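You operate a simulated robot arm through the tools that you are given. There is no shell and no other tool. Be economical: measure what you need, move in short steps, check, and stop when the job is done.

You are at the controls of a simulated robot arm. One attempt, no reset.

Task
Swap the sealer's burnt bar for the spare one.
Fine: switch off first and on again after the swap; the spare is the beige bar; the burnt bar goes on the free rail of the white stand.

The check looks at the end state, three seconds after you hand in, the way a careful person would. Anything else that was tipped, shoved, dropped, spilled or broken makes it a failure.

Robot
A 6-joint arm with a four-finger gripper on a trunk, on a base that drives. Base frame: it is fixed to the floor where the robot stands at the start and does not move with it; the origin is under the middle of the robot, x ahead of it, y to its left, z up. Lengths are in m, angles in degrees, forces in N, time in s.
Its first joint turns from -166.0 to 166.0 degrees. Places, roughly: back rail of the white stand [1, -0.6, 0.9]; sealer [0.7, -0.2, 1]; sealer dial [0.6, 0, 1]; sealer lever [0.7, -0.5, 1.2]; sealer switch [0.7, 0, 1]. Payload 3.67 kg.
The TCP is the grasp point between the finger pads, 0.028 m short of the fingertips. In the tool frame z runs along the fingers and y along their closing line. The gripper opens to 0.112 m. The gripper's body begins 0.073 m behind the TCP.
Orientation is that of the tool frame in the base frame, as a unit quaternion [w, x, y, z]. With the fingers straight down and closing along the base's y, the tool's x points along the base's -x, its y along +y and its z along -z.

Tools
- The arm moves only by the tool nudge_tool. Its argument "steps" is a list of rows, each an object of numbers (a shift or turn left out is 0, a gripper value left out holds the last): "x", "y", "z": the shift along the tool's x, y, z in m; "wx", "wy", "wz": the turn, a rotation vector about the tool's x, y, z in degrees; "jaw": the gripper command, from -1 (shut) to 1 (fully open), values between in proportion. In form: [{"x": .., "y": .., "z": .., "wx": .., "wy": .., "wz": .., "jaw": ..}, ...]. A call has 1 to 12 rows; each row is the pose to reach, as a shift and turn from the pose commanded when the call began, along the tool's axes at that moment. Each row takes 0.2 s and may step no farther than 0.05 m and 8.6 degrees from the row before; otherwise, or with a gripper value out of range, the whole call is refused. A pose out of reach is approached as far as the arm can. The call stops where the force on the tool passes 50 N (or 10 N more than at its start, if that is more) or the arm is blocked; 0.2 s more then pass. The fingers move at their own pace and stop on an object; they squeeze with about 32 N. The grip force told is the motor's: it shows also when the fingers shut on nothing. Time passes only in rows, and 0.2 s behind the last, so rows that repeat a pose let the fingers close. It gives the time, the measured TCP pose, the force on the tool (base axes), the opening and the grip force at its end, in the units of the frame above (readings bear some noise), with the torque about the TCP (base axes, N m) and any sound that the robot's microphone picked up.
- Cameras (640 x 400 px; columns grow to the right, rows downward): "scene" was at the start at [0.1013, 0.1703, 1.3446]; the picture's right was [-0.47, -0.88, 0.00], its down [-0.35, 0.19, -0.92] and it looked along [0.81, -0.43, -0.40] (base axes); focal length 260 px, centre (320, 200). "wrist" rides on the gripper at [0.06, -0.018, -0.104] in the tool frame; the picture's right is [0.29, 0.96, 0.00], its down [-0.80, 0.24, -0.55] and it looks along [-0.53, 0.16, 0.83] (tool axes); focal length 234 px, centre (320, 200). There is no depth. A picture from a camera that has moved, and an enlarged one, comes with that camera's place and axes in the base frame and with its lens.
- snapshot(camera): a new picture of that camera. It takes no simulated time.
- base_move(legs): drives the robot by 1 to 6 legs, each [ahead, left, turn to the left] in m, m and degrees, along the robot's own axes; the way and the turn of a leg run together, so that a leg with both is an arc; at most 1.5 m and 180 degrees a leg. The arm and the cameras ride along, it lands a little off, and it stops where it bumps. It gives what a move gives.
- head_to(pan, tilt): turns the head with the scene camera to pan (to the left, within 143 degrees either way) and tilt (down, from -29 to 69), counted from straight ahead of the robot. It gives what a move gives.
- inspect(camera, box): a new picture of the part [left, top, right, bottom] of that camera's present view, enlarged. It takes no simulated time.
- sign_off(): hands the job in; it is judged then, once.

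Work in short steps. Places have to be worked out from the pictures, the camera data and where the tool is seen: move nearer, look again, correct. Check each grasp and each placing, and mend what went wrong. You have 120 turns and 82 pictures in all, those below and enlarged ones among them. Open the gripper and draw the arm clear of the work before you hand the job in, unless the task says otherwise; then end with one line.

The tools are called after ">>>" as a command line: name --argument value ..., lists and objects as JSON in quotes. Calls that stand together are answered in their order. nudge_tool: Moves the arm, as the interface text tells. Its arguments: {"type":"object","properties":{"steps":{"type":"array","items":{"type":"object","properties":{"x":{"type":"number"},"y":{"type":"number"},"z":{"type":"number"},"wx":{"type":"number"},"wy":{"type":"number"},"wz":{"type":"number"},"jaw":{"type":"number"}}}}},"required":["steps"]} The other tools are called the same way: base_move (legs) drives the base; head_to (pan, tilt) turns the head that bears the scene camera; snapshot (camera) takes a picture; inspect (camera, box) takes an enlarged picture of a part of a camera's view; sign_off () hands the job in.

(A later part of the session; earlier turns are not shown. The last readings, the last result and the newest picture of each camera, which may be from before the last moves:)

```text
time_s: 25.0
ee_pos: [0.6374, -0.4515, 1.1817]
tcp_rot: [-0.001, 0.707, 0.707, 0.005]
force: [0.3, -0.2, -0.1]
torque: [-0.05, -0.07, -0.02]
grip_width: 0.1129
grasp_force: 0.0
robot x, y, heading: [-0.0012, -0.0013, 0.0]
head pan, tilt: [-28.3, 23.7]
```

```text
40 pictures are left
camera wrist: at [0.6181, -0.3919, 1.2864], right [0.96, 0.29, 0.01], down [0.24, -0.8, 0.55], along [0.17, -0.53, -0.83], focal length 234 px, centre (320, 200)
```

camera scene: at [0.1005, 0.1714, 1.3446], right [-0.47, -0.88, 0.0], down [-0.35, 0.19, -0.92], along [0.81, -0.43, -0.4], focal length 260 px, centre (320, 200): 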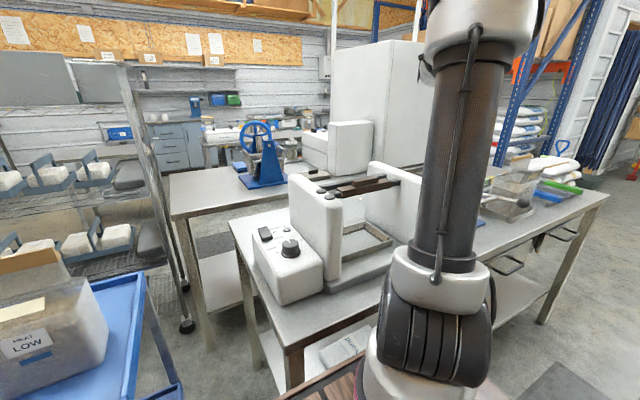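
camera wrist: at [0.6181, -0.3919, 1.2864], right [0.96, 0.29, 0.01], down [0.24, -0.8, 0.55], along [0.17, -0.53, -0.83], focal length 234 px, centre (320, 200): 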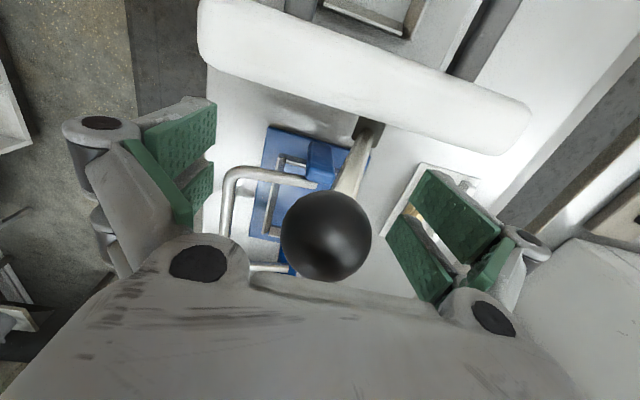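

Free now; knob at about (0.64,-0.454,1.215), ~17° from upright. I rise 35 mm, narrow the jaw and push +x to upright.

>>> nudge_tool --steps '[{"z": -0.02}, {"z": -0.037, "jaw": 0.1}, {"z": -0.037, "y": 0.01}, {"z": -0.037, "y": 0.025}, {"z": -0.037, "y": 0.04}, {"z": -0.037, "y": 0.055}, {"z": -0.037, "y": 0.067}]'

>>> snapshot --camera "wrist"

>>> inspect --camera "scene" --box '[280, 150, 440, 250]'

```text
time_s: 26.6
ee_pos: [0.7031, -0.4534, 1.2156]
tcp_rot: [-0.002, 0.706, 0.708, 0.004]
force: [-0.1, 0.0, 1.1]
torque: [0.0, 0.01, 0.02]
grip_width: 0.0613
grasp_force: 0.0
robot x, y, heading: [-0.0022, -0.0, 0.1]
head pan, tilt: [-28.3, 23.7]
```

```text
39 pictures are left
camera wrist: at [0.6853, -0.3936, 1.3213], right [0.96, 0.29, 0.01], down [0.24, -0.8, 0.55], along [0.16, -0.52, -0.84], focal length 234 px, centre (320, 200)
```

wrist: 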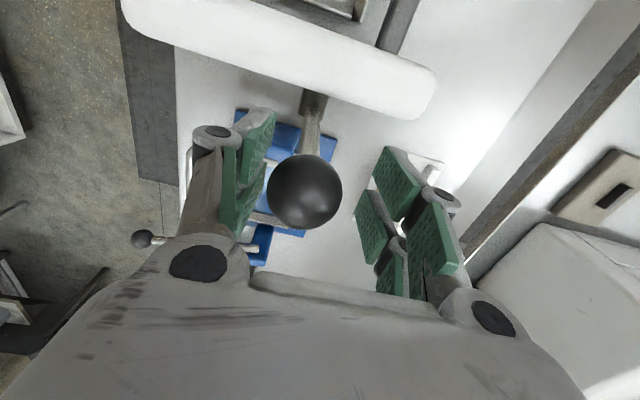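

```text
4.00 times, centred on (360, 200) of scene
camera zoom: at [0.1017, 0.1701, 1.3446], right [-0.47, -0.88, 0.0], down [-0.35, 0.19, -0.92], along [0.81, -0.43, -0.4], focal length 1040 px, centre (160, 200)
```

zoom: 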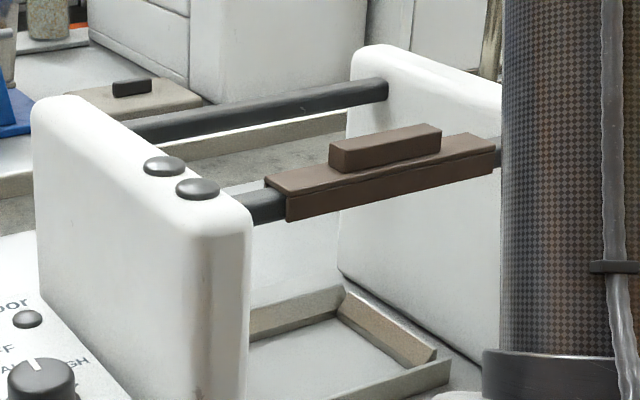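

Jaws are open exactly as at the start. I nudge slightly further to feel for an end stop.

>>> nudge_tool --steps '[{"y": 0.005}, {"y": 0.01}, {"y": 0.01}]'

```text
time_s: 27.4
ee_pos: [0.7148, -0.4529, 1.2164]
tcp_rot: [-0.002, 0.707, 0.707, 0.003]
force: [-15.2, -3.9, -6.3]
torque: [0.05, -0.21, 0.04]
grip_width: 0.0682
grasp_force: 5.3
robot x, y, heading: [0.0025, -0.0015, 0.2]
head pan, tilt: [-28.3, 23.7]
```

Upright is the lever's open end stop (15 N), so the lever is not a latch. I back off, leave the lever, and go back to the bar to retry with a better grip.

>>> nudge_tool --steps '[{"y": -0.01}, {"y": -0.012, "z": -0.03, "jaw": 0.2}, {"y": -0.012, "z": -0.075}, {"y": -0.03, "z": -0.1, "x": 0.02}, {"y": -0.055, "z": -0.1, "x": 0.06}, {"y": -0.08, "z": -0.1, "x": 0.1}, {"y": -0.105, "z": -0.1, "x": 0.14}, {"y": -0.126, "z": -0.1, "x": 0.185}, {"y": -0.126, "z": -0.06, "x": 0.185}, {"y": -0.126, "z": -0.02, "x": 0.185}, {"y": -0.126, "z": 0.02, "x": 0.185}, {"y": -0.126, "z": 0.06, "x": 0.185}]'

>>> inspect --camera "wrist" --box '[180, 0, 500, 200]'

```text
time_s: 30.0
ee_pos: [0.588, -0.2683, 1.158]
tcp_rot: [-0.002, 0.707, 0.708, 0.004]
force: [0.7, 0.1, -0.2]
torque: [-0.01, 0.01, -0.01]
grip_width: 0.0671
grasp_force: 0.0
robot x, y, heading: [0.0032, 0.001, -0.1]
head pan, tilt: [-28.3, 23.7]
```

```text
2.00 times, centred on (340, 100) of wrist
camera zoom: at [0.5691, -0.2087, 1.2631], right [0.96, 0.29, 0.01], down [0.24, -0.8, 0.55], along [0.16, -0.52, -0.84], focal length 468 px, centre (280, 400)
```

zoom: 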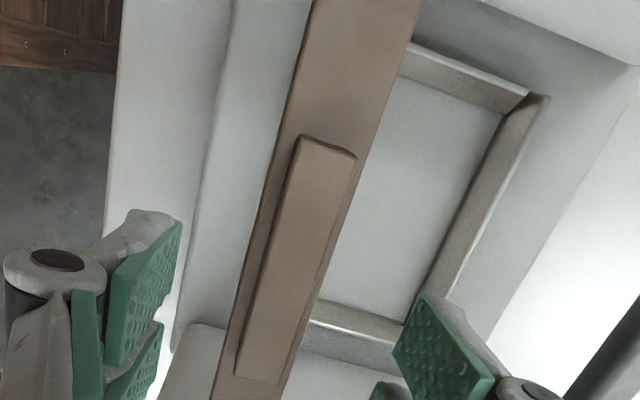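

Block centre is at (0.586,-0.256). I align, lower to TCP z≈1.130 and close.

>>> nudge_tool --steps '[{"x": 0.012, "z": 0.015}, {"x": 0.012, "z": 0.027}, {"x": 0.012, "z": 0.027, "jaw": -0.5}, {"x": 0.012, "z": 0.027, "jaw": -1}, {"x": 0.012, "z": 0.027}, {"x": 0.012, "z": 0.027}]'

>>> inspect --camera "scene" --box '[330, 150, 426, 210]'

```text
time_s: 31.4
ee_pos: [0.5866, -0.257, 1.1312]
tcp_rot: [-0.001, 0.706, 0.708, 0.003]
force: [-0.3, -0.6, 0.1]
torque: [-0.01, -0.02, -0.01]
grip_width: 0.0174
grasp_force: 31.9
robot x, y, heading: [0.0041, -0.0013, -0.1]
head pan, tilt: [-28.3, 23.7]
```

```text
6.67 times, centred on (378, 180) of scene
camera zoom: at [0.1018, 0.1702, 1.3446], right [-0.47, -0.88, 0.0], down [-0.35, 0.19, -0.92], along [0.81, -0.43, -0.4], focal length 1733 px, centre (-67, 333)
```

zoom: 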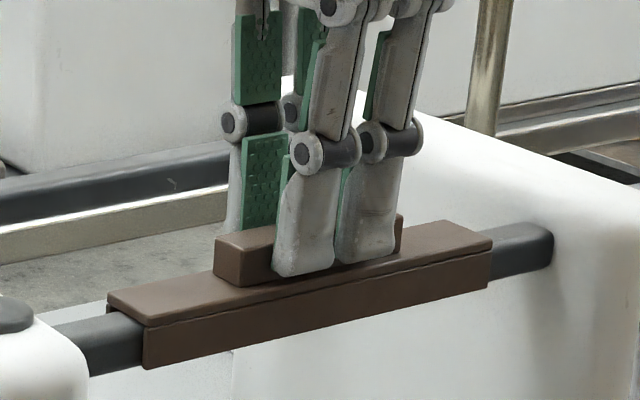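

Clean grip with no contact below. I lift only 4 mm and read the force.

>>> nudge_tool --steps '[{"z": -0.002}, {"z": -0.004}, {"z": -0.004}]'

```text
time_s: 32.2
ee_pos: [0.589, -0.2556, 1.1346]
tcp_rot: [-0.002, 0.706, 0.708, 0.004]
force: [-0.8, -0.4, -1.0]
torque: [-0.02, 0.0, 0.01]
grip_width: 0.0174
grasp_force: 32.4
robot x, y, heading: [-0.0018, -0.0056, -0.1]
head pan, tilt: [-28.3, 23.7]
```

>>> nudge_tool --steps '[{"z": -0.004}, {"z": -0.008}, {"z": -0.012}]'

>>> inspect --camera "scene" --box '[330, 140, 426, 200]'

```text
time_s: 33.0
ee_pos: [0.5885, -0.2553, 1.1465]
tcp_rot: [-0.001, 0.707, 0.708, 0.004]
force: [0.2, -0.6, -1.1]
torque: [-0.01, -0.03, -0.02]
grip_width: 0.0174
grasp_force: 31.9
robot x, y, heading: [0.0034, -0.0059, -0.0]
head pan, tilt: [-28.3, 23.7]
```

```text
6.67 times, centred on (378, 170) of scene
camera zoom: at [0.1018, 0.1702, 1.3446], right [-0.47, -0.88, 0.0], down [-0.35, 0.19, -0.92], along [0.81, -0.43, -0.4], focal length 1733 px, centre (-67, 400)
```

zoom: 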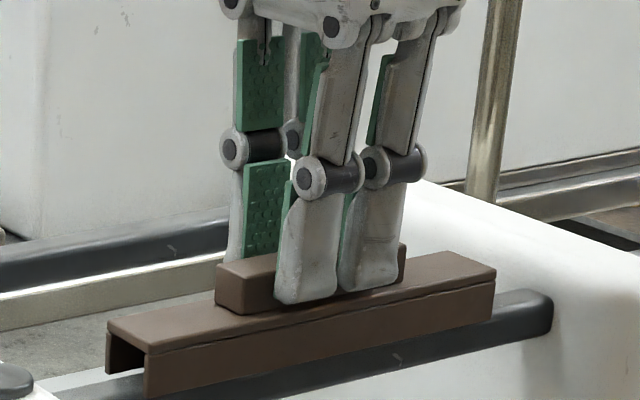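

The bar lifts cleanly (the first try was just a poor grip). I raise it well clear, above the lever, then drive right to reach the stand.

>>> nudge_tool --steps '[{"z": -0.045}, {"z": -0.09}, {"z": -0.135}, {"z": -0.18}, {"z": -0.22}]'

>>> base_move --legs '[[0, -0.22, 0], [0, -0.23, 0]]'

>>> snapshot --camera "scene"

```text
time_s: 34.2
ee_pos: [0.5872, -0.2558, 1.3673]
tcp_rot: [-0.002, 0.707, 0.708, 0.004]
force: [0.0, -0.4, -0.9]
torque: [0.02, 0.06, 0.0]
grip_width: 0.0173
grasp_force: 31.7
robot x, y, heading: [-0.0034, -0.0011, 0.1]
head pan, tilt: [-28.3, 23.7]
```

```text
time_s: 37.2
ee_pos: [0.5896, -0.7027, 1.3677]
tcp_rot: [-0.001, 0.706, 0.708, 0.004]
force: [1.0, 1.0, -1.3]
torque: [0.02, 0.0, -0.02]
grip_width: 0.0173
grasp_force: 32.1
robot x, y, heading: [0.0009, -0.4473, 0.2]
head pan, tilt: [-28.3, 23.7]
```

```text
34 pictures are left
camera scene: at [0.1023, -0.278, 1.3446], right [-0.47, -0.88, 0.0], down [-0.35, 0.19, -0.92], along [0.81, -0.43, -0.4], focal length 260 px, centre (320, 200)
```

scene: 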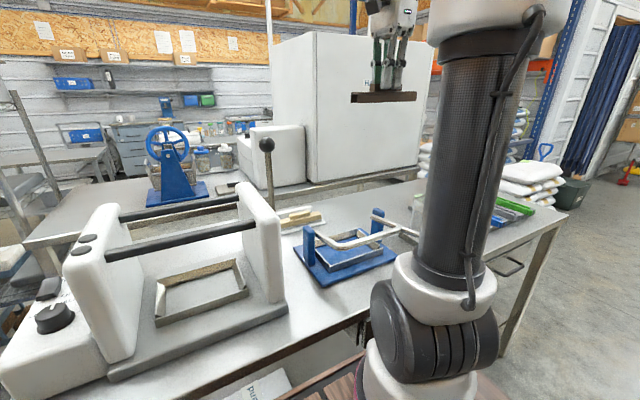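

The stand is visible now between the sealer and the blue clamp. I zoom on it.

>>> inspect --camera "scene" --box '[264, 190, 344, 240]'

>>> snapshot --camera "wrist"

```text
8.00 times, centred on (304, 215) of scene
camera zoom: at [0.1023, -0.278, 1.3446], right [-0.47, -0.88, 0.0], down [-0.35, 0.19, -0.92], along [0.81, -0.43, -0.4], focal length 2079 px, centre (448, 80)
```

zoom: 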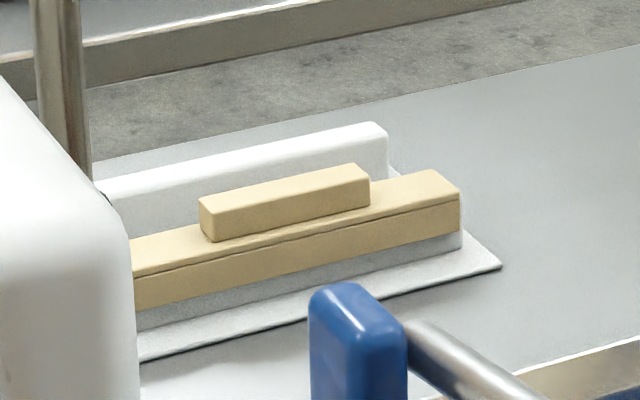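

```text
32 pictures are left
camera wrist: at [0.5698, -0.6436, 1.4723], right [0.96, 0.29, 0.01], down [0.24, -0.8, 0.55], along [0.16, -0.52, -0.84], focal length 234 px, centre (320, 200)
```

wrist: 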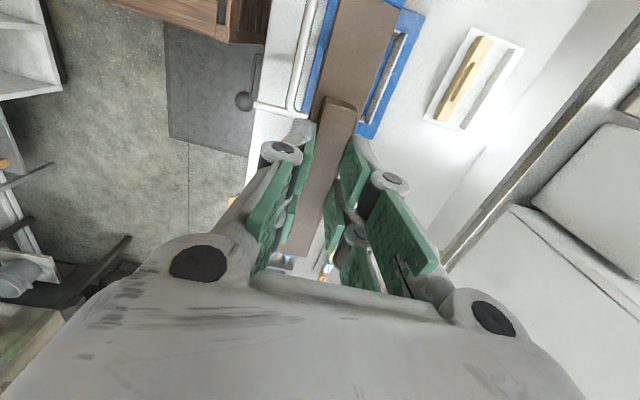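

>>> inspect --camera "wrist" --box '[400, 40, 560, 140]'

```text
4.00 times, centred on (480, 90) of wrist
camera zoom: at [0.5698, -0.6436, 1.4723], right [0.96, 0.29, 0.01], down [0.24, -0.8, 0.55], along [0.16, -0.52, -0.84], focal length 937 px, centre (-320, 640)
```

zoom: 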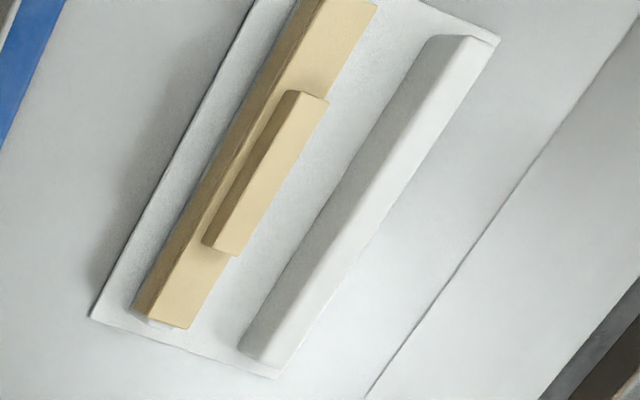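

Stand: back (free) rail centre ≈ (0.969,-0.615), top z≈0.895; beige bar on front rail at x≈0.888. It's at the reach limit, so I drive 9 cm forward.

>>> base_move --legs '[[0.09, 0, 0]]'

```text
time_s: 38.3
ee_pos: [0.6632, -0.7049, 1.3684]
tcp_rot: [-0.001, 0.707, 0.707, 0.004]
force: [0.1, 0.0, 0.2]
torque: [-0.05, 0.03, 0.0]
grip_width: 0.0174
grasp_force: 31.2
robot x, y, heading: [0.0729, -0.4506, 0.2]
head pan, tilt: [-28.3, 23.7]
```

Now extend toward the back rail, descending to z≈1.15 above the clutter.

>>> nudge_tool --steps '[{"z": 0.03, "y": 0.03, "x": 0.01}, {"z": 0.06, "y": 0.06, "x": 0.02}, {"z": 0.09, "y": 0.09, "x": 0.03}, {"z": 0.12, "y": 0.12, "x": 0.04}, {"z": 0.15, "y": 0.15, "x": 0.05}, {"z": 0.18, "y": 0.18, "x": 0.06}, {"z": 0.205, "y": 0.215, "x": 0.07}, {"z": 0.22, "y": 0.255, "x": 0.08}, {"z": 0.22, "y": 0.29, "x": 0.093}, {"z": 0.22, "y": 0.304, "x": 0.093}, {"z": 0.22, "y": 0.304, "x": 0.093}]'

>>> snapshot --camera "wrist"

>>> snapshot --camera "scene"

```text
time_s: 40.7
ee_pos: [0.968, -0.6082, 1.1502]
tcp_rot: [-0.001, 0.706, 0.708, 0.004]
force: [-0.3, 0.7, -1.1]
torque: [-0.03, 0.0, 0.0]
grip_width: 0.0173
grasp_force: 32.2
robot x, y, heading: [0.0778, -0.4458, 0.4]
head pan, tilt: [-28.3, 23.7]
```

```text
30 pictures are left
camera wrist: at [0.9491, -0.5493, 1.2544], right [0.96, 0.29, 0.01], down [0.24, -0.8, 0.55], along [0.16, -0.52, -0.84], focal length 234 px, centre (320, 200)
```

wrist: 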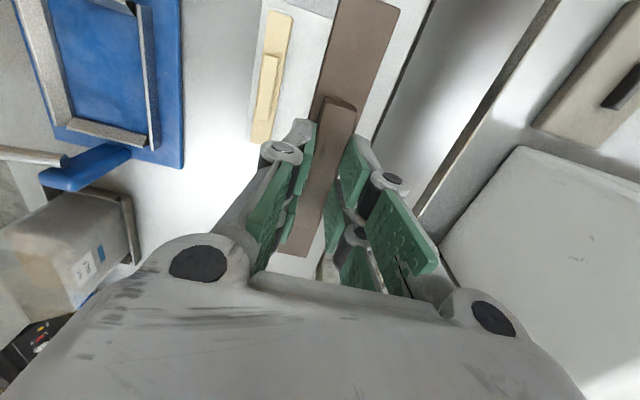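

```text
29 pictures are left
camera scene: at [0.1777, -0.2786, 1.3446], right [-0.47, -0.88, 0.0], down [-0.35, 0.19, -0.92], along [0.81, -0.43, -0.4], focal length 260 px, centre (320, 200)
```

scene: 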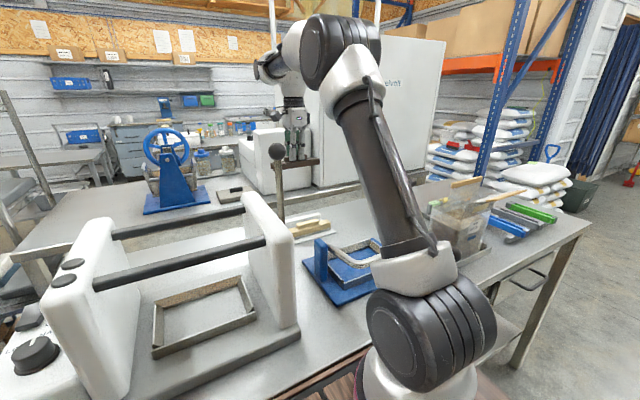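

I descend to z≈0.98, just above the rail, and compare in the scene view.

>>> nudge_tool --steps '[{"z": 0.045}, {"z": 0.09}, {"z": 0.13}, {"z": 0.16}, {"z": 0.17}, {"z": 0.17}]'

>>> inspect --camera "scene" --box '[256, 180, 352, 240]'

>>> snapshot --camera "wrist"

```text
time_s: 42.1
ee_pos: [0.9694, -0.6089, 0.9784]
tcp_rot: [-0.002, 0.707, 0.708, 0.004]
force: [-0.2, -0.4, -0.6]
torque: [0.0, -0.02, 0.02]
grip_width: 0.0172
grasp_force: 31.7
robot x, y, heading: [0.0776, -0.4488, -0.1]
head pan, tilt: [-28.3, 23.7]
```

```text
6.67 times, centred on (304, 210) of scene
camera zoom: at [0.1777, -0.2787, 1.3446], right [-0.47, -0.88, 0.0], down [-0.35, 0.19, -0.92], along [0.81, -0.43, -0.4], focal length 1733 px, centre (427, 133)
```

zoom: 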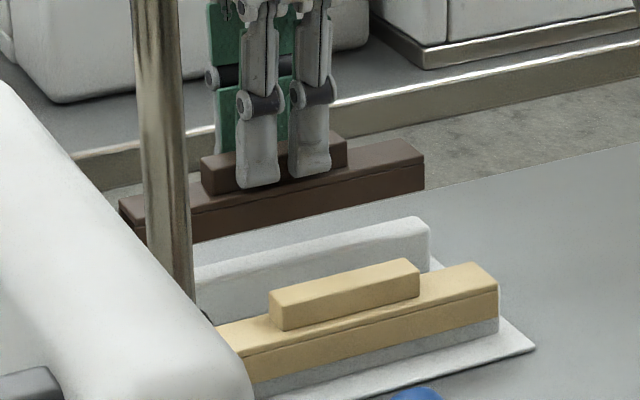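

```text
27 pictures are left
camera wrist: at [0.9502, -0.5491, 1.0838], right [0.96, 0.29, 0.01], down [0.24, -0.8, 0.55], along [0.16, -0.52, -0.84], focal length 234 px, centre (320, 200)
```

wrist: 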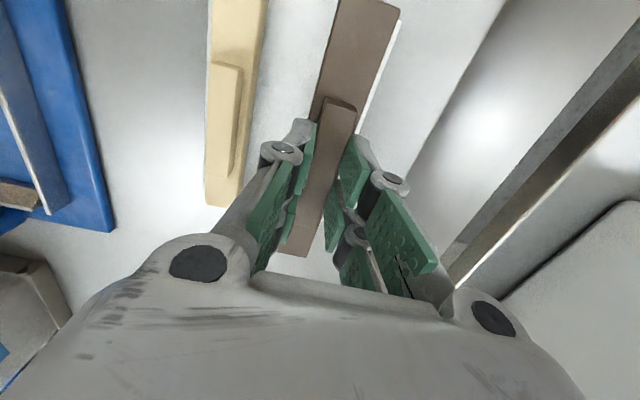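

>>> inspect --camera "wrist" --box '[190, 0, 430, 150]'

```text
2.67 times, centred on (310, 75) of wrist
camera zoom: at [0.9502, -0.5491, 1.0838], right [0.96, 0.29, 0.01], down [0.24, -0.8, 0.55], along [0.16, -0.52, -0.84], focal length 624 px, centre (347, 533)
```

zoom: 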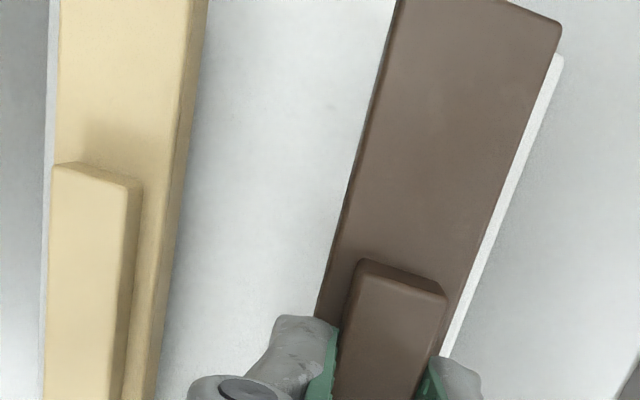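

The rail's x is uncertain by ~8 mm; I raise a bit and shift the hand toward the robot to see the bare rail beside the bar.

>>> nudge_tool --steps '[{"z": -0.045}, {"z": -0.06, "y": -0.03}, {"z": -0.06, "y": -0.06}, {"z": -0.06, "y": -0.06}]'

>>> inspect --camera "wrist" --box '[190, 0, 510, 200]'

```text
time_s: 43.1
ee_pos: [0.9071, -0.6101, 1.0385]
tcp_rot: [-0.001, 0.706, 0.708, 0.003]
force: [0.4, -0.5, -0.2]
torque: [0.02, -0.01, 0.04]
grip_width: 0.0172
grasp_force: 32.8
robot x, y, heading: [0.0767, -0.4506, 0.0]
head pan, tilt: [-28.3, 23.7]
```

```text
2.00 times, centred on (350, 100) of wrist
camera zoom: at [0.8897, -0.5507, 1.1436], right [0.96, 0.29, 0.01], down [0.24, -0.8, 0.55], along [0.16, -0.52, -0.84], focal length 468 px, centre (260, 400)
```

zoom: 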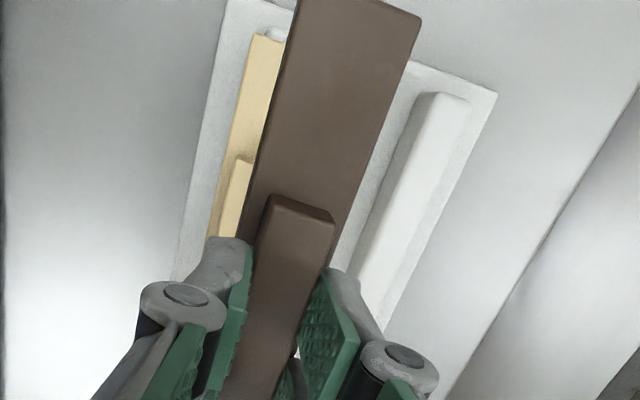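

Bare rail is clear now: near end at y≈-0.526, centre x≈0.975; the bar's near end matches at this y. I move over it and lower to just above, then look.

>>> nudge_tool --steps '[{"y": 0.04}, {"y": 0.068}, {"y": 0.068, "z": 0.04}, {"y": 0.068, "z": 0.075}, {"y": 0.068, "z": 0.085}, {"y": 0.068, "z": 0.085}]'

>>> inspect --camera "scene" --box '[256, 180, 352, 240]'

>>> inspect --camera "wrist" --box '[190, 0, 430, 150]'

```text
time_s: 44.5
ee_pos: [0.9778, -0.6071, 0.955]
tcp_rot: [-0.001, 0.707, 0.707, 0.005]
force: [0.2, -0.3, -0.4]
torque: [-0.01, 0.02, 0.02]
grip_width: 0.0171
grasp_force: 31.8
robot x, y, heading: [0.0781, -0.45, 0.1]
head pan, tilt: [-28.3, 23.7]
```

```text
6.67 times, centred on (304, 210) of scene
camera zoom: at [0.1777, -0.2787, 1.3446], right [-0.47, -0.88, 0.0], down [-0.35, 0.19, -0.92], along [0.81, -0.43, -0.4], focal length 1733 px, centre (427, 133)
```

zoom: 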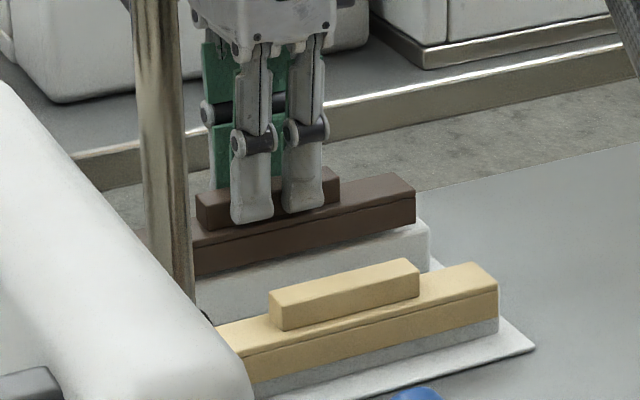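

```text
2.67 times, centred on (310, 75) of wrist
camera zoom: at [0.9592, -0.5484, 1.0588], right [0.96, 0.29, 0.01], down [0.24, -0.8, 0.55], along [0.16, -0.52, -0.84], focal length 624 px, centre (347, 533)
```

zoom: 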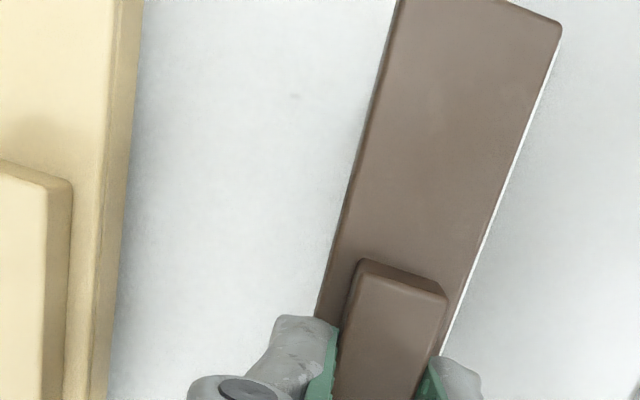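

Bar hovers right above the rail. I lower slowly: if misaligned it'd touch at z≈0.944, if aligned it'll seat at ≈0.93.

>>> nudge_tool --steps '[{"z": 0.006}, {"z": 0.01}, {"z": 0.014}, {"z": 0.014}]'

>>> inspect --camera "scene" --box '[272, 190, 336, 230]'

```text
time_s: 45.5
ee_pos: [0.9771, -0.6074, 0.9397]
tcp_rot: [-0.001, 0.706, 0.708, 0.004]
force: [-0.1, 0.3, -0.4]
torque: [-0.08, -0.01, 0.01]
grip_width: 0.0172
grasp_force: 32.3
robot x, y, heading: [0.08, -0.4492, 0.1]
head pan, tilt: [-28.3, 23.7]
```

```text
10.00 times, centred on (304, 210) of scene
camera zoom: at [0.1777, -0.2788, 1.3446], right [-0.47, -0.88, 0.0], down [-0.35, 0.19, -0.92], along [0.81, -0.43, -0.4], focal length 2599 px, centre (480, 100)
```

zoom: 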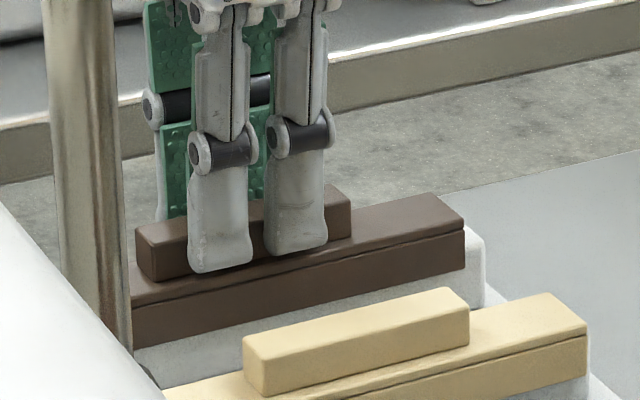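

The channel is straddling the rail with no force. I shift 5 mm right to centre it lengthwise and lower on.

>>> nudge_tool --steps '[{"x": -0.003, "z": 0.001}, {"x": -0.006, "z": 0.003}, {"x": -0.006, "z": 0.006}, {"x": -0.006, "z": 0.009}, {"x": -0.006, "z": 0.009}]'

>>> inspect --camera "scene" --box '[272, 190, 336, 230]'

```text
time_s: 46.7
ee_pos: [0.9772, -0.6136, 0.9302]
tcp_rot: [-0.001, 0.707, 0.708, 0.004]
force: [0.0, 1.1, 0.0]
torque: [-0.05, 0.03, 0.01]
grip_width: 0.0172
grasp_force: 32.1
robot x, y, heading: [0.0772, -0.4494, 0.2]
head pan, tilt: [-28.3, 23.7]
```

```text
10.00 times, centred on (304, 210) of scene
camera zoom: at [0.1777, -0.2788, 1.3446], right [-0.47, -0.88, 0.0], down [-0.35, 0.19, -0.92], along [0.81, -0.43, -0.4], focal length 2599 px, centre (480, 100)
```

zoom: 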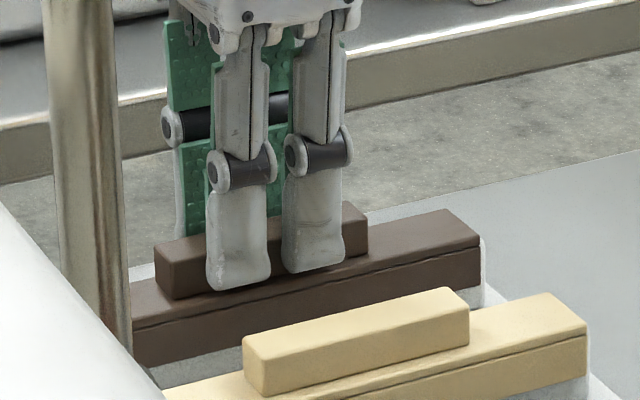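

Almost seated; lowering in 1.5 mm steps to contact.

>>> nudge_tool --steps '[{"z": 0.0015}, {"z": 0.003}, {"z": 0.003}]'

```text
time_s: 47.5
ee_pos: [0.9774, -0.6149, 0.9306]
tcp_rot: [0.0, 0.706, 0.708, 0.005]
force: [-1.0, 3.7, 27.5]
torque: [0.28, 0.03, -0.02]
grip_width: 0.0172
grasp_force: 31.7
robot x, y, heading: [0.078, -0.45, -0.1]
head pan, tilt: [-28.3, 23.7]
```

Contact with 27 N at the expected seating height. I relieve the push and open the jaw modestly, then rise.

>>> nudge_tool --steps '[{"z": -0.002}, {"z": -0.002, "jaw": -0.3}, {"z": -0.002, "jaw": -0.3}, {"z": -0.02}, {"z": -0.06}, {"z": -0.1}]'

>>> inspect --camera "scene" --box '[264, 185, 344, 235]'

>>> inspect --camera "wrist" --box '[190, 0, 510, 200]'

```text
time_s: 48.9
ee_pos: [0.9749, -0.6151, 1.029]
tcp_rot: [-0.002, 0.706, 0.708, 0.003]
force: [0.9, -0.6, -1.0]
torque: [-0.01, 0.04, 0.02]
grip_width: 0.0392
grasp_force: 0.0
robot x, y, heading: [0.0818, -0.4501, 0.1]
head pan, tilt: [-28.3, 23.7]
```

```text
8.00 times, centred on (304, 210) of scene
camera zoom: at [0.178, -0.2788, 1.3446], right [-0.47, -0.88, 0.0], down [-0.35, 0.19, -0.92], along [0.81, -0.43, -0.4], focal length 2079 px, centre (448, 120)
```

zoom: 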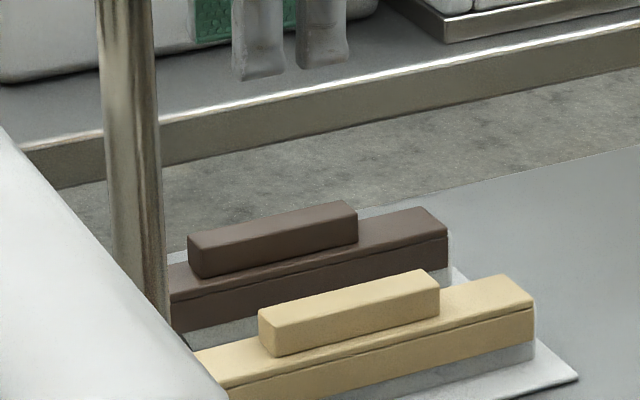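

```text
2.00 times, centred on (350, 100) of wrist
camera zoom: at [0.9563, -0.5553, 1.1344], right [0.96, 0.29, 0.0], down [0.24, -0.8, 0.55], along [0.16, -0.52, -0.84], focal length 468 px, centre (260, 400)
```

zoom: 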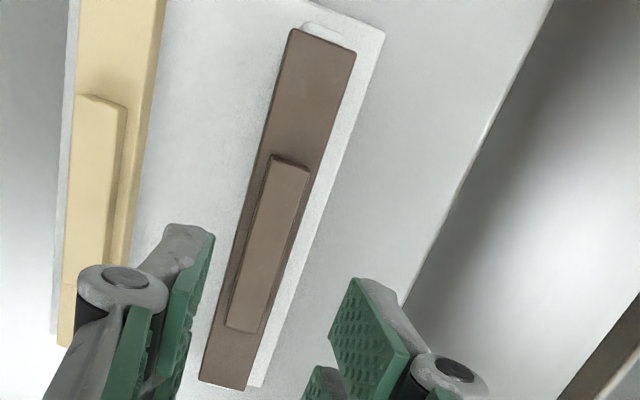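

Burnt bar sits properly on the back rail. Next the beige bar: block at (0.899,-0.614). I move over it and look before descending.

>>> nudge_tool --steps '[{"y": -0.04}, {"y": -0.076}, {"y": -0.076, "z": 0.04}, {"y": -0.076, "z": 0.06}, {"y": -0.076, "z": 0.06}]'

>>> inspect --camera "wrist" --box '[190, 0, 510, 200]'

```text
time_s: 50.1
ee_pos: [0.8994, -0.6148, 0.9673]
tcp_rot: [-0.001, 0.707, 0.708, 0.004]
force: [0.6, 0.1, 0.4]
torque: [-0.01, -0.01, -0.03]
grip_width: 0.039
grasp_force: 0.1
robot x, y, heading: [0.0746, -0.4486, 0.4]
head pan, tilt: [-28.3, 23.7]
```

```text
2.00 times, centred on (350, 100) of wrist
camera zoom: at [0.8796, -0.5559, 1.073], right [0.96, 0.29, 0.01], down [0.24, -0.8, 0.55], along [0.16, -0.52, -0.84], focal length 468 px, centre (260, 400)
```

zoom: 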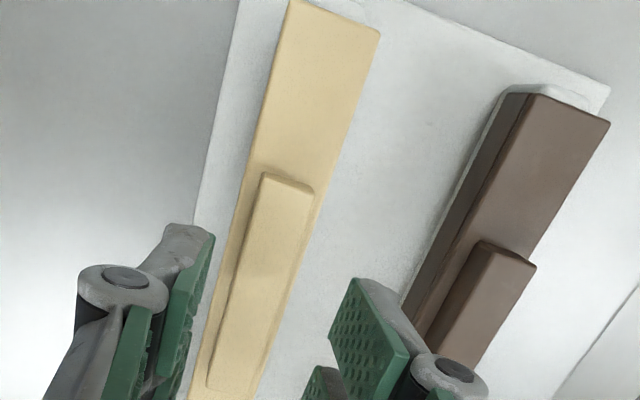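

Well centred. Lower 36 mm and close.

>>> nudge_tool --steps '[{"z": 0.02}, {"z": 0.032}, {"z": 0.036}, {"z": 0.036, "jaw": -1}, {"z": 0.036}, {"z": 0.036}]'

>>> inspect --camera "scene" --box '[272, 195, 352, 245]'

```text
time_s: 51.5
ee_pos: [0.9002, -0.6151, 0.9308]
tcp_rot: [-0.004, 0.707, 0.708, 0.004]
force: [-21.2, 0.0, 0.0]
torque: [-0.02, 0.81, -0.03]
grip_width: 0.0176
grasp_force: 31.8
robot x, y, heading: [0.0788, -0.4481, 0.3]
head pan, tilt: [-28.3, 23.7]
```

```text
8.00 times, centred on (312, 220) of scene
camera zoom: at [0.177, -0.2788, 1.3447], right [-0.47, -0.88, 0.0], down [-0.35, 0.19, -0.92], along [0.81, -0.43, -0.4], focal length 2079 px, centre (384, 40)
```

zoom: 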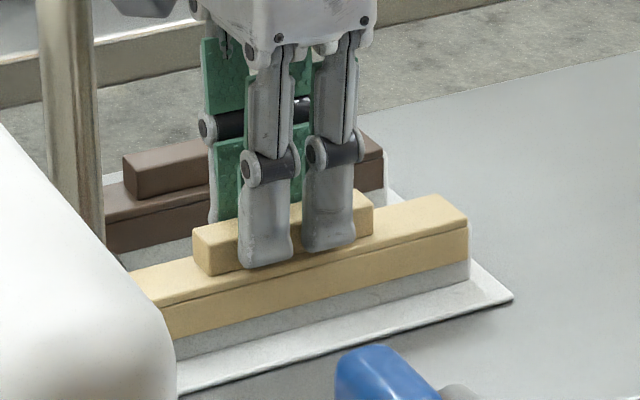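

Gripped (17.6 mm) but with 21 N side load; I relieve by shifting 3 mm toward the robot.

>>> nudge_tool --steps '[{"y": -0.0015}, {"y": -0.003}, {"y": -0.003}]'

```text
time_s: 52.3
ee_pos: [0.8995, -0.6138, 0.9326]
tcp_rot: [-0.001, 0.707, 0.707, 0.006]
force: [-3.7, -0.8, 0.2]
torque: [-0.07, 0.13, -0.04]
grip_width: 0.0176
grasp_force: 32.2
robot x, y, heading: [0.0793, -0.4496, 0.3]
head pan, tilt: [-28.3, 23.7]
```

Relieved. I lift straight up in small steps.

>>> nudge_tool --steps '[{"z": -0.004}, {"z": -0.01}, {"z": -0.02}, {"z": -0.04}, {"z": -0.08}, {"z": -0.12}]'

>>> snapshot --camera "scene"

```text
time_s: 53.7
ee_pos: [0.896, -0.616, 1.0515]
tcp_rot: [-0.002, 0.706, 0.708, 0.003]
force: [0.1, -0.4, -1.2]
torque: [-0.01, 0.05, 0.01]
grip_width: 0.0172
grasp_force: 31.9
robot x, y, heading: [0.0779, -0.4475, 0.4]
head pan, tilt: [-28.3, 23.7]
```

```text
16 pictures are left
camera scene: at [0.178, -0.2789, 1.3446], right [-0.47, -0.88, 0.0], down [-0.35, 0.19, -0.92], along [0.81, -0.43, -0.4], focal length 260 px, centre (320, 200)
```

scene: 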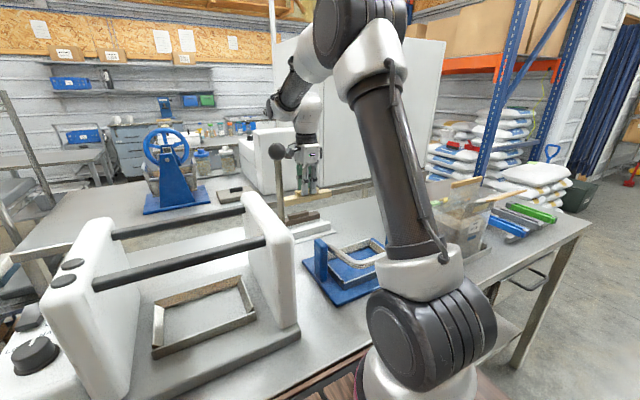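

Beige bar is in hand, burnt bar stays. I retract and rise the way I came.

>>> nudge_tool --steps '[{"z": -0.045}, {"z": -0.09, "x": -0.01}, {"z": -0.11, "x": -0.025, "y": -0.03}, {"z": -0.13, "x": -0.04, "y": -0.06}, {"z": -0.16, "x": -0.05, "y": -0.09}, {"z": -0.19, "x": -0.06, "y": -0.12}, {"z": -0.22, "x": -0.07, "y": -0.15}, {"z": -0.25, "x": -0.08, "y": -0.18}, {"z": -0.28, "x": -0.09, "y": -0.21}, {"z": -0.315, "x": -0.09, "y": -0.233}, {"z": -0.315, "x": -0.09, "y": -0.233}]'

>>> base_move --legs '[[-0.076, 0, 0], [0, 0.22, 0], [0, 0.228, 0]]'

```text
time_s: 56.1
ee_pos: [0.6654, -0.7058, 1.364]
tcp_rot: [-0.001, 0.706, 0.708, 0.004]
force: [1.1, -0.3, -0.7]
torque: [0.0, 0.0, -0.03]
grip_width: 0.0176
grasp_force: 32.0
robot x, y, heading: [0.075, -0.4483, 0.0]
head pan, tilt: [-28.3, 23.7]
```

```text
time_s: 59.8
ee_pos: [0.5892, -0.2509, 1.3648]
tcp_rot: [-0.001, 0.705, 0.709, 0.004]
force: [0.5, 0.8, 0.4]
torque: [0.0, 0.03, -0.01]
grip_width: 0.0173
grasp_force: 32.0
robot x, y, heading: [0.0005, 0.0034, 0.2]
head pan, tilt: [-28.3, 23.7]
```

Back at the start position, hand above the front rail. I descend to z≈1.17 and check alignment with the rail.

>>> nudge_tool --steps '[{"x": -0.006, "z": 0.045}, {"x": -0.006, "z": 0.09}, {"x": -0.006, "z": 0.135}, {"x": -0.006, "z": 0.175}, {"x": -0.006, "z": 0.195}, {"x": -0.006, "z": 0.195}, {"x": -0.006, "z": 0.195}]'

>>> inspect --camera "wrist" --box '[190, 0, 510, 200]'

>>> inspect --camera "scene" --box '[312, 130, 440, 210]'

```text
time_s: 61.4
ee_pos: [0.5908, -0.2572, 1.1696]
tcp_rot: [-0.001, 0.705, 0.709, 0.004]
force: [0.5, 1.3, -1.0]
torque: [-0.02, 0.02, 0.01]
grip_width: 0.0173
grasp_force: 31.6
robot x, y, heading: [0.0028, 0.0009, 0.3]
head pan, tilt: [-28.3, 23.7]
```

```text
2.00 times, centred on (350, 100) of wrist
camera zoom: at [0.5715, -0.1978, 1.2761], right [0.96, 0.29, 0.01], down [0.24, -0.8, 0.55], along [0.17, -0.52, -0.84], focal length 468 px, centre (260, 400)
```

zoom: 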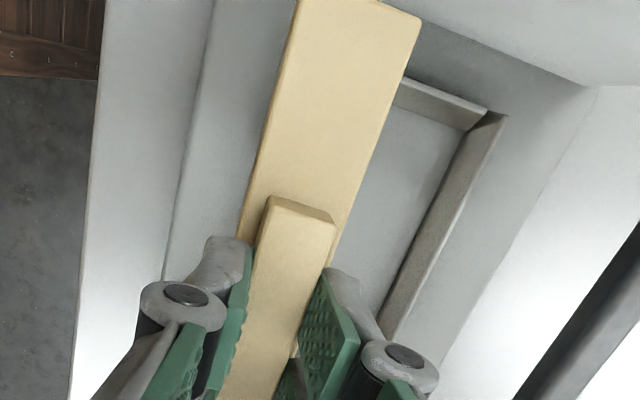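

```text
5.00 times, centred on (376, 170) of scene
camera zoom: at [0.1009, 0.1737, 1.3446], right [-0.47, -0.88, 0.0], down [-0.35, 0.19, -0.92], along [0.81, -0.43, -0.4], focal length 1299 px, centre (40, 350)
```

zoom: 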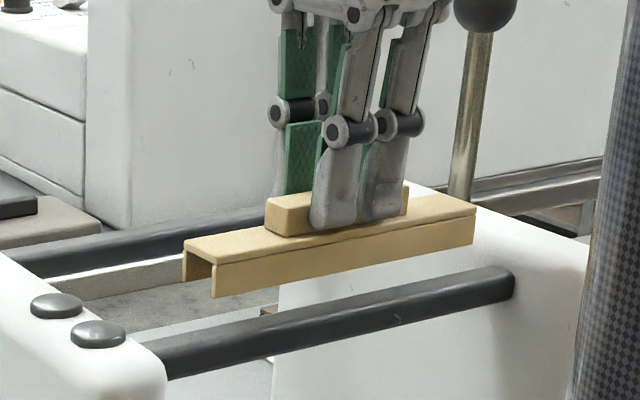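

The scene view shows the channel's open end above the rail. I lower 20 mm and check the end-on alignment.

>>> nudge_tool --steps '[{"z": 0.01}, {"z": 0.02}, {"z": 0.02}]'

>>> inspect --camera "scene" --box '[332, 165, 380, 195]'

```text
time_s: 62.1
ee_pos: [0.5902, -0.2561, 1.1491]
tcp_rot: [-0.002, 0.705, 0.709, 0.004]
force: [0.7, 0.3, 0.0]
torque: [0.04, 0.0, 0.0]
grip_width: 0.0171
grasp_force: 32.2
robot x, y, heading: [-0.0006, 0.0068, 0.2]
head pan, tilt: [-28.3, 23.7]
```

```text
13.33 times, centred on (356, 180) of scene
camera zoom: at [0.1009, 0.1737, 1.3446], right [-0.47, -0.88, 0.0], down [-0.35, 0.19, -0.92], along [0.81, -0.43, -0.4], focal length 3465 px, centre (-160, 467)
```

zoom: 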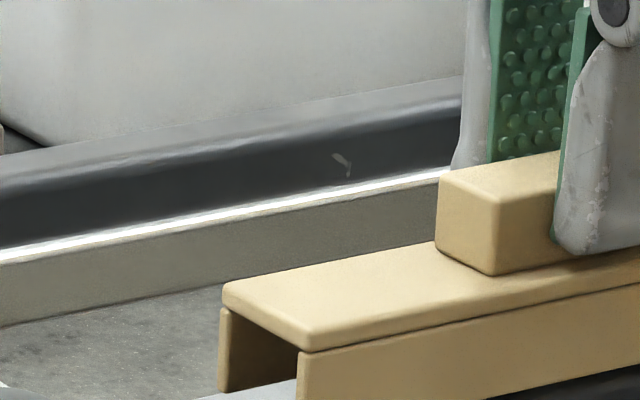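

>>> inspect --camera "scene" --box '[324, 170, 380, 205]'

```text
11.43 times, centred on (352, 188) of scene
camera zoom: at [0.1009, 0.1737, 1.3446], right [-0.47, -0.88, 0.0], down [-0.35, 0.19, -0.92], along [0.81, -0.43, -0.4], focal length 2970 px, centre (-46, 343)
```

zoom: 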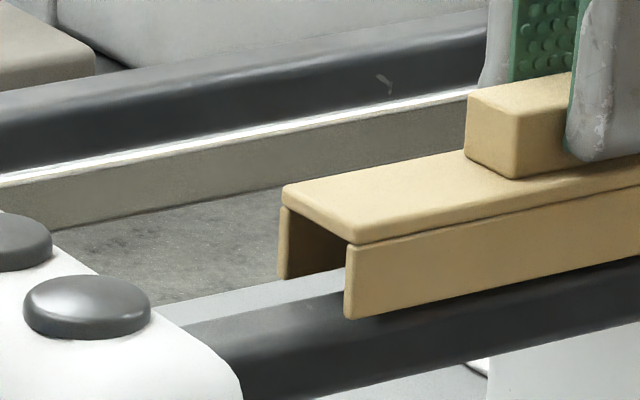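

Geometry is consistent with alignment; seating should be at z≈1.131. I lower in small steps watching force.

>>> nudge_tool --steps '[{"z": 0.003}, {"z": 0.006}, {"z": 0.009}, {"z": 0.009}]'

```text
time_s: 63.2
ee_pos: [0.5908, -0.2582, 1.1431]
tcp_rot: [0.001, 0.705, 0.709, 0.004]
force: [-0.4, 1.0, 14.2]
torque: [0.26, 0.27, -0.02]
grip_width: 0.0174
grasp_force: 32.2
robot x, y, heading: [0.0012, 0.0034, 0.4]
head pan, tilt: [-28.3, 23.7]
stopped in row 4: the force on the tool passed its limit at 51 N (the readings are from after the stop); the commanded pose is now the measured one
```

Touch at 1.143; torque says the near wall lands on the rail, so the bar is ~3 mm too far away from the robot. I rise 4 mm, shift -3 mm in x and try again.

>>> nudge_tool --steps '[{"z": -0.005}, {"z": -0.005, "y": -0.003}, {"z": -0.001, "y": -0.003}, {"z": 0.003, "y": -0.003}, {"z": 0.003, "y": -0.003}]'

```text
time_s: 64.4
ee_pos: [0.5887, -0.2567, 1.1388]
tcp_rot: [0.001, 0.706, 0.709, 0.005]
force: [-3.5, -1.0, 0.2]
torque: [-0.09, 0.18, -0.31]
grip_width: 0.0174
grasp_force: 32.0
robot x, y, heading: [0.0028, 0.0017, 0.5]
head pan, tilt: [-28.3, 23.7]
```

It's sliding over the rail now. Small correction (-1 mm, 0.3° yaw) and down to seat.

>>> nudge_tool --steps '[{"y": -0.001, "wz": 0.3, "z": 0.002}, {"y": -0.001, "wz": 0.3, "z": 0.005}, {"y": -0.001, "wz": 0.3, "z": 0.007}, {"y": -0.001, "wz": 0.3, "z": 0.008}]'

>>> inspect --camera "scene" --box '[324, 160, 420, 220]'

```text
time_s: 65.4
ee_pos: [0.5876, -0.2564, 1.1311]
tcp_rot: [0.001, 0.707, 0.707, 0.005]
force: [0.2, -0.2, 0.2]
torque: [-0.01, 0.02, 0.02]
grip_width: 0.0173
grasp_force: 31.5
robot x, y, heading: [0.001, 0.003, 0.3]
head pan, tilt: [-28.3, 23.7]
```

```text
6.67 times, centred on (372, 190) of scene
camera zoom: at [0.1009, 0.1737, 1.3446], right [-0.47, -0.88, 0.0], down [-0.35, 0.19, -0.92], along [0.81, -0.43, -0.4], focal length 1733 px, centre (-27, 267)
```

zoom: 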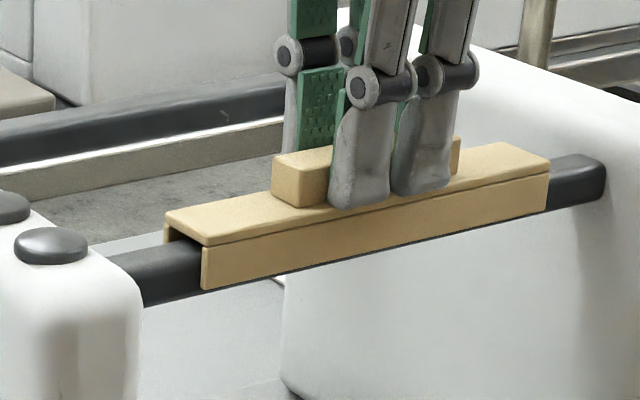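

Nearly seated, a couple of mm remain. Lower more.

>>> nudge_tool --steps '[{"z": 0.0015}, {"z": 0.003}, {"z": 0.003}]'

```text
time_s: 66.2
ee_pos: [0.5871, -0.2567, 1.1277]
tcp_rot: [0.0, 0.707, 0.708, 0.004]
force: [0.3, 0.5, -0.4]
torque: [-0.01, 0.02, -0.05]
grip_width: 0.0173
grasp_force: 31.6
robot x, y, heading: [0.0007, 0.002, 0.3]
head pan, tilt: [-28.3, 23.7]
```

>>> nudge_tool --steps '[{"z": 0.001}, {"z": 0.002}, {"z": 0.003}, {"z": 0.003}]'

```text
time_s: 67.2
ee_pos: [0.5877, -0.2561, 1.1254]
tcp_rot: [0.002, 0.706, 0.708, 0.005]
force: [0.9, 0.7, 24.7]
torque: [0.26, 0.0, 0.02]
grip_width: 0.0174
grasp_force: 32.2
robot x, y, heading: [0.0009, 0.0044, 0.2]
head pan, tilt: [-28.3, 23.7]
```

Seated (25 N). Relieve, open, and rise.

>>> nudge_tool --steps '[{"z": -0.002}, {"z": -0.002, "jaw": -0.3}, {"z": -0.002, "jaw": -0.3}, {"z": -0.02}, {"z": -0.06}, {"z": -0.1}, {"z": -0.14}]'

>>> inspect --camera "scene" --box '[280, 140, 440, 240]'

```text
time_s: 68.8
ee_pos: [0.5853, -0.2579, 1.2639]
tcp_rot: [0.001, 0.707, 0.707, 0.005]
force: [0.4, 0.0, -0.3]
torque: [-0.02, 0.01, -0.01]
grip_width: 0.0394
grasp_force: 0.1
robot x, y, heading: [0.001, 0.0011, 0.2]
head pan, tilt: [-28.3, 23.7]
```

```text
4.00 times, centred on (360, 190) of scene
camera zoom: at [0.101, 0.1736, 1.3446], right [-0.47, -0.88, 0.0], down [-0.35, 0.19, -0.92], along [0.81, -0.43, -0.4], focal length 1040 px, centre (160, 240)
```

zoom: 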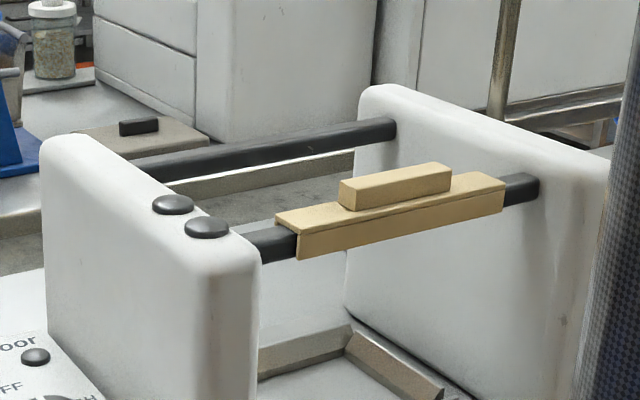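

The spare is seated like the original. Now to the switch: go over its ON end (x≈0.734, y≈0.015) with jaw shut.

>>> nudge_tool --steps '[{"z": -0.03, "jaw": -1}, {"z": -0.03, "x": 0.04, "y": 0.02}, {"z": -0.03, "x": 0.08, "y": 0.04}, {"z": -0.03, "x": 0.12, "y": 0.06}, {"z": -0.03, "x": 0.16, "y": 0.08}, {"z": -0.03, "x": 0.2, "y": 0.1}, {"z": -0.03, "x": 0.24, "y": 0.12}, {"z": -0.03, "x": 0.272, "y": 0.149}, {"z": 0.015, "x": 0.272, "y": 0.149}, {"z": 0.06, "x": 0.272, "y": 0.149}, {"z": 0.105, "x": 0.272, "y": 0.149}, {"z": 0.15, "x": 0.272, "y": 0.149}]'

>>> nudge_tool --steps '[{"z": 0.045}, {"z": 0.075}, {"z": 0.08}, {"z": 0.08}]'

>>> inspect --camera "scene" --box '[220, 190, 348, 270]'

```text
time_s: 71.4
ee_pos: [0.7347, 0.0142, 1.1167]
tcp_rot: [0.001, 0.707, 0.707, 0.005]
force: [-0.8, 0.9, 0.3]
torque: [0.01, -0.01, -0.04]
grip_width: 0.0002
grasp_force: 32.3
robot x, y, heading: [0.0004, 0.0049, 0.4]
head pan, tilt: [-28.3, 23.7]
```

```text
time_s: 72.4
ee_pos: [0.7352, 0.0146, 1.0392]
tcp_rot: [0.0, 0.707, 0.707, 0.005]
force: [-0.3, 0.4, -0.2]
torque: [0.0, 0.0, -0.03]
grip_width: 0.0
grasp_force: 32.4
robot x, y, heading: [-0.0027, 0.0014, 0.3]
head pan, tilt: [-28.3, 23.7]
```

```text
5.00 times, centred on (284, 230) of scene
camera zoom: at [0.1009, 0.1737, 1.3446], right [-0.47, -0.88, 0.0], down [-0.35, 0.19, -0.92], along [0.81, -0.43, -0.4], focal length 1299 px, centre (500, 50)
```

zoom: 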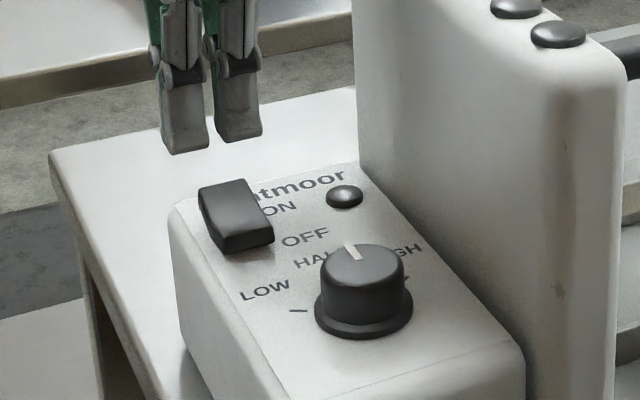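

Aligned over the raised far (ON) end; I shift 4 mm nearer and press.

>>> nudge_tool --steps '[{"y": -0.004, "x": -0.003, "z": 0.012}, {"y": -0.004, "x": -0.003, "z": 0.022}, {"y": -0.004, "x": -0.003, "z": 0.028}, {"y": -0.004, "x": -0.003, "z": 0.033}, {"y": -0.004, "x": -0.003, "z": 0.037}]'

>>> inspect --camera "scene" --box '[220, 190, 348, 270]'

```text
time_s: 73.6
ee_pos: [0.7324, 0.0113, 1.0002]
tcp_rot: [0.002, 0.707, 0.708, 0.005]
force: [-1.6, -0.5, 8.2]
torque: [-0.12, 0.07, 0.01]
grip_width: 0.0
grasp_force: 32.3
robot x, y, heading: [-0.0007, 0.0021, -0.1]
head pan, tilt: [-28.3, 23.7]
```

```text
5.00 times, centred on (284, 230) of scene
camera zoom: at [0.1006, 0.1737, 1.3446], right [-0.47, -0.88, 0.0], down [-0.35, 0.19, -0.92], along [0.81, -0.43, -0.4], focal length 1299 px, centre (500, 50)
```

zoom: 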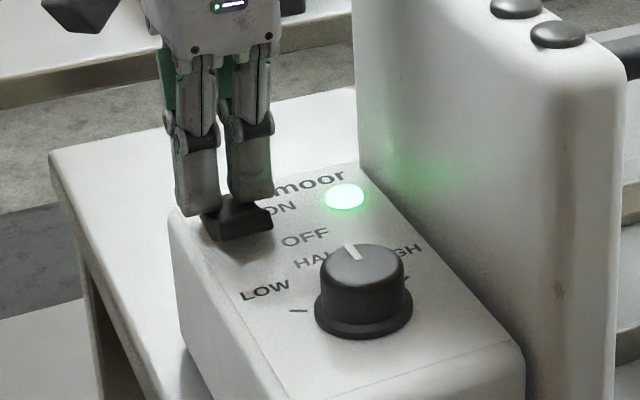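

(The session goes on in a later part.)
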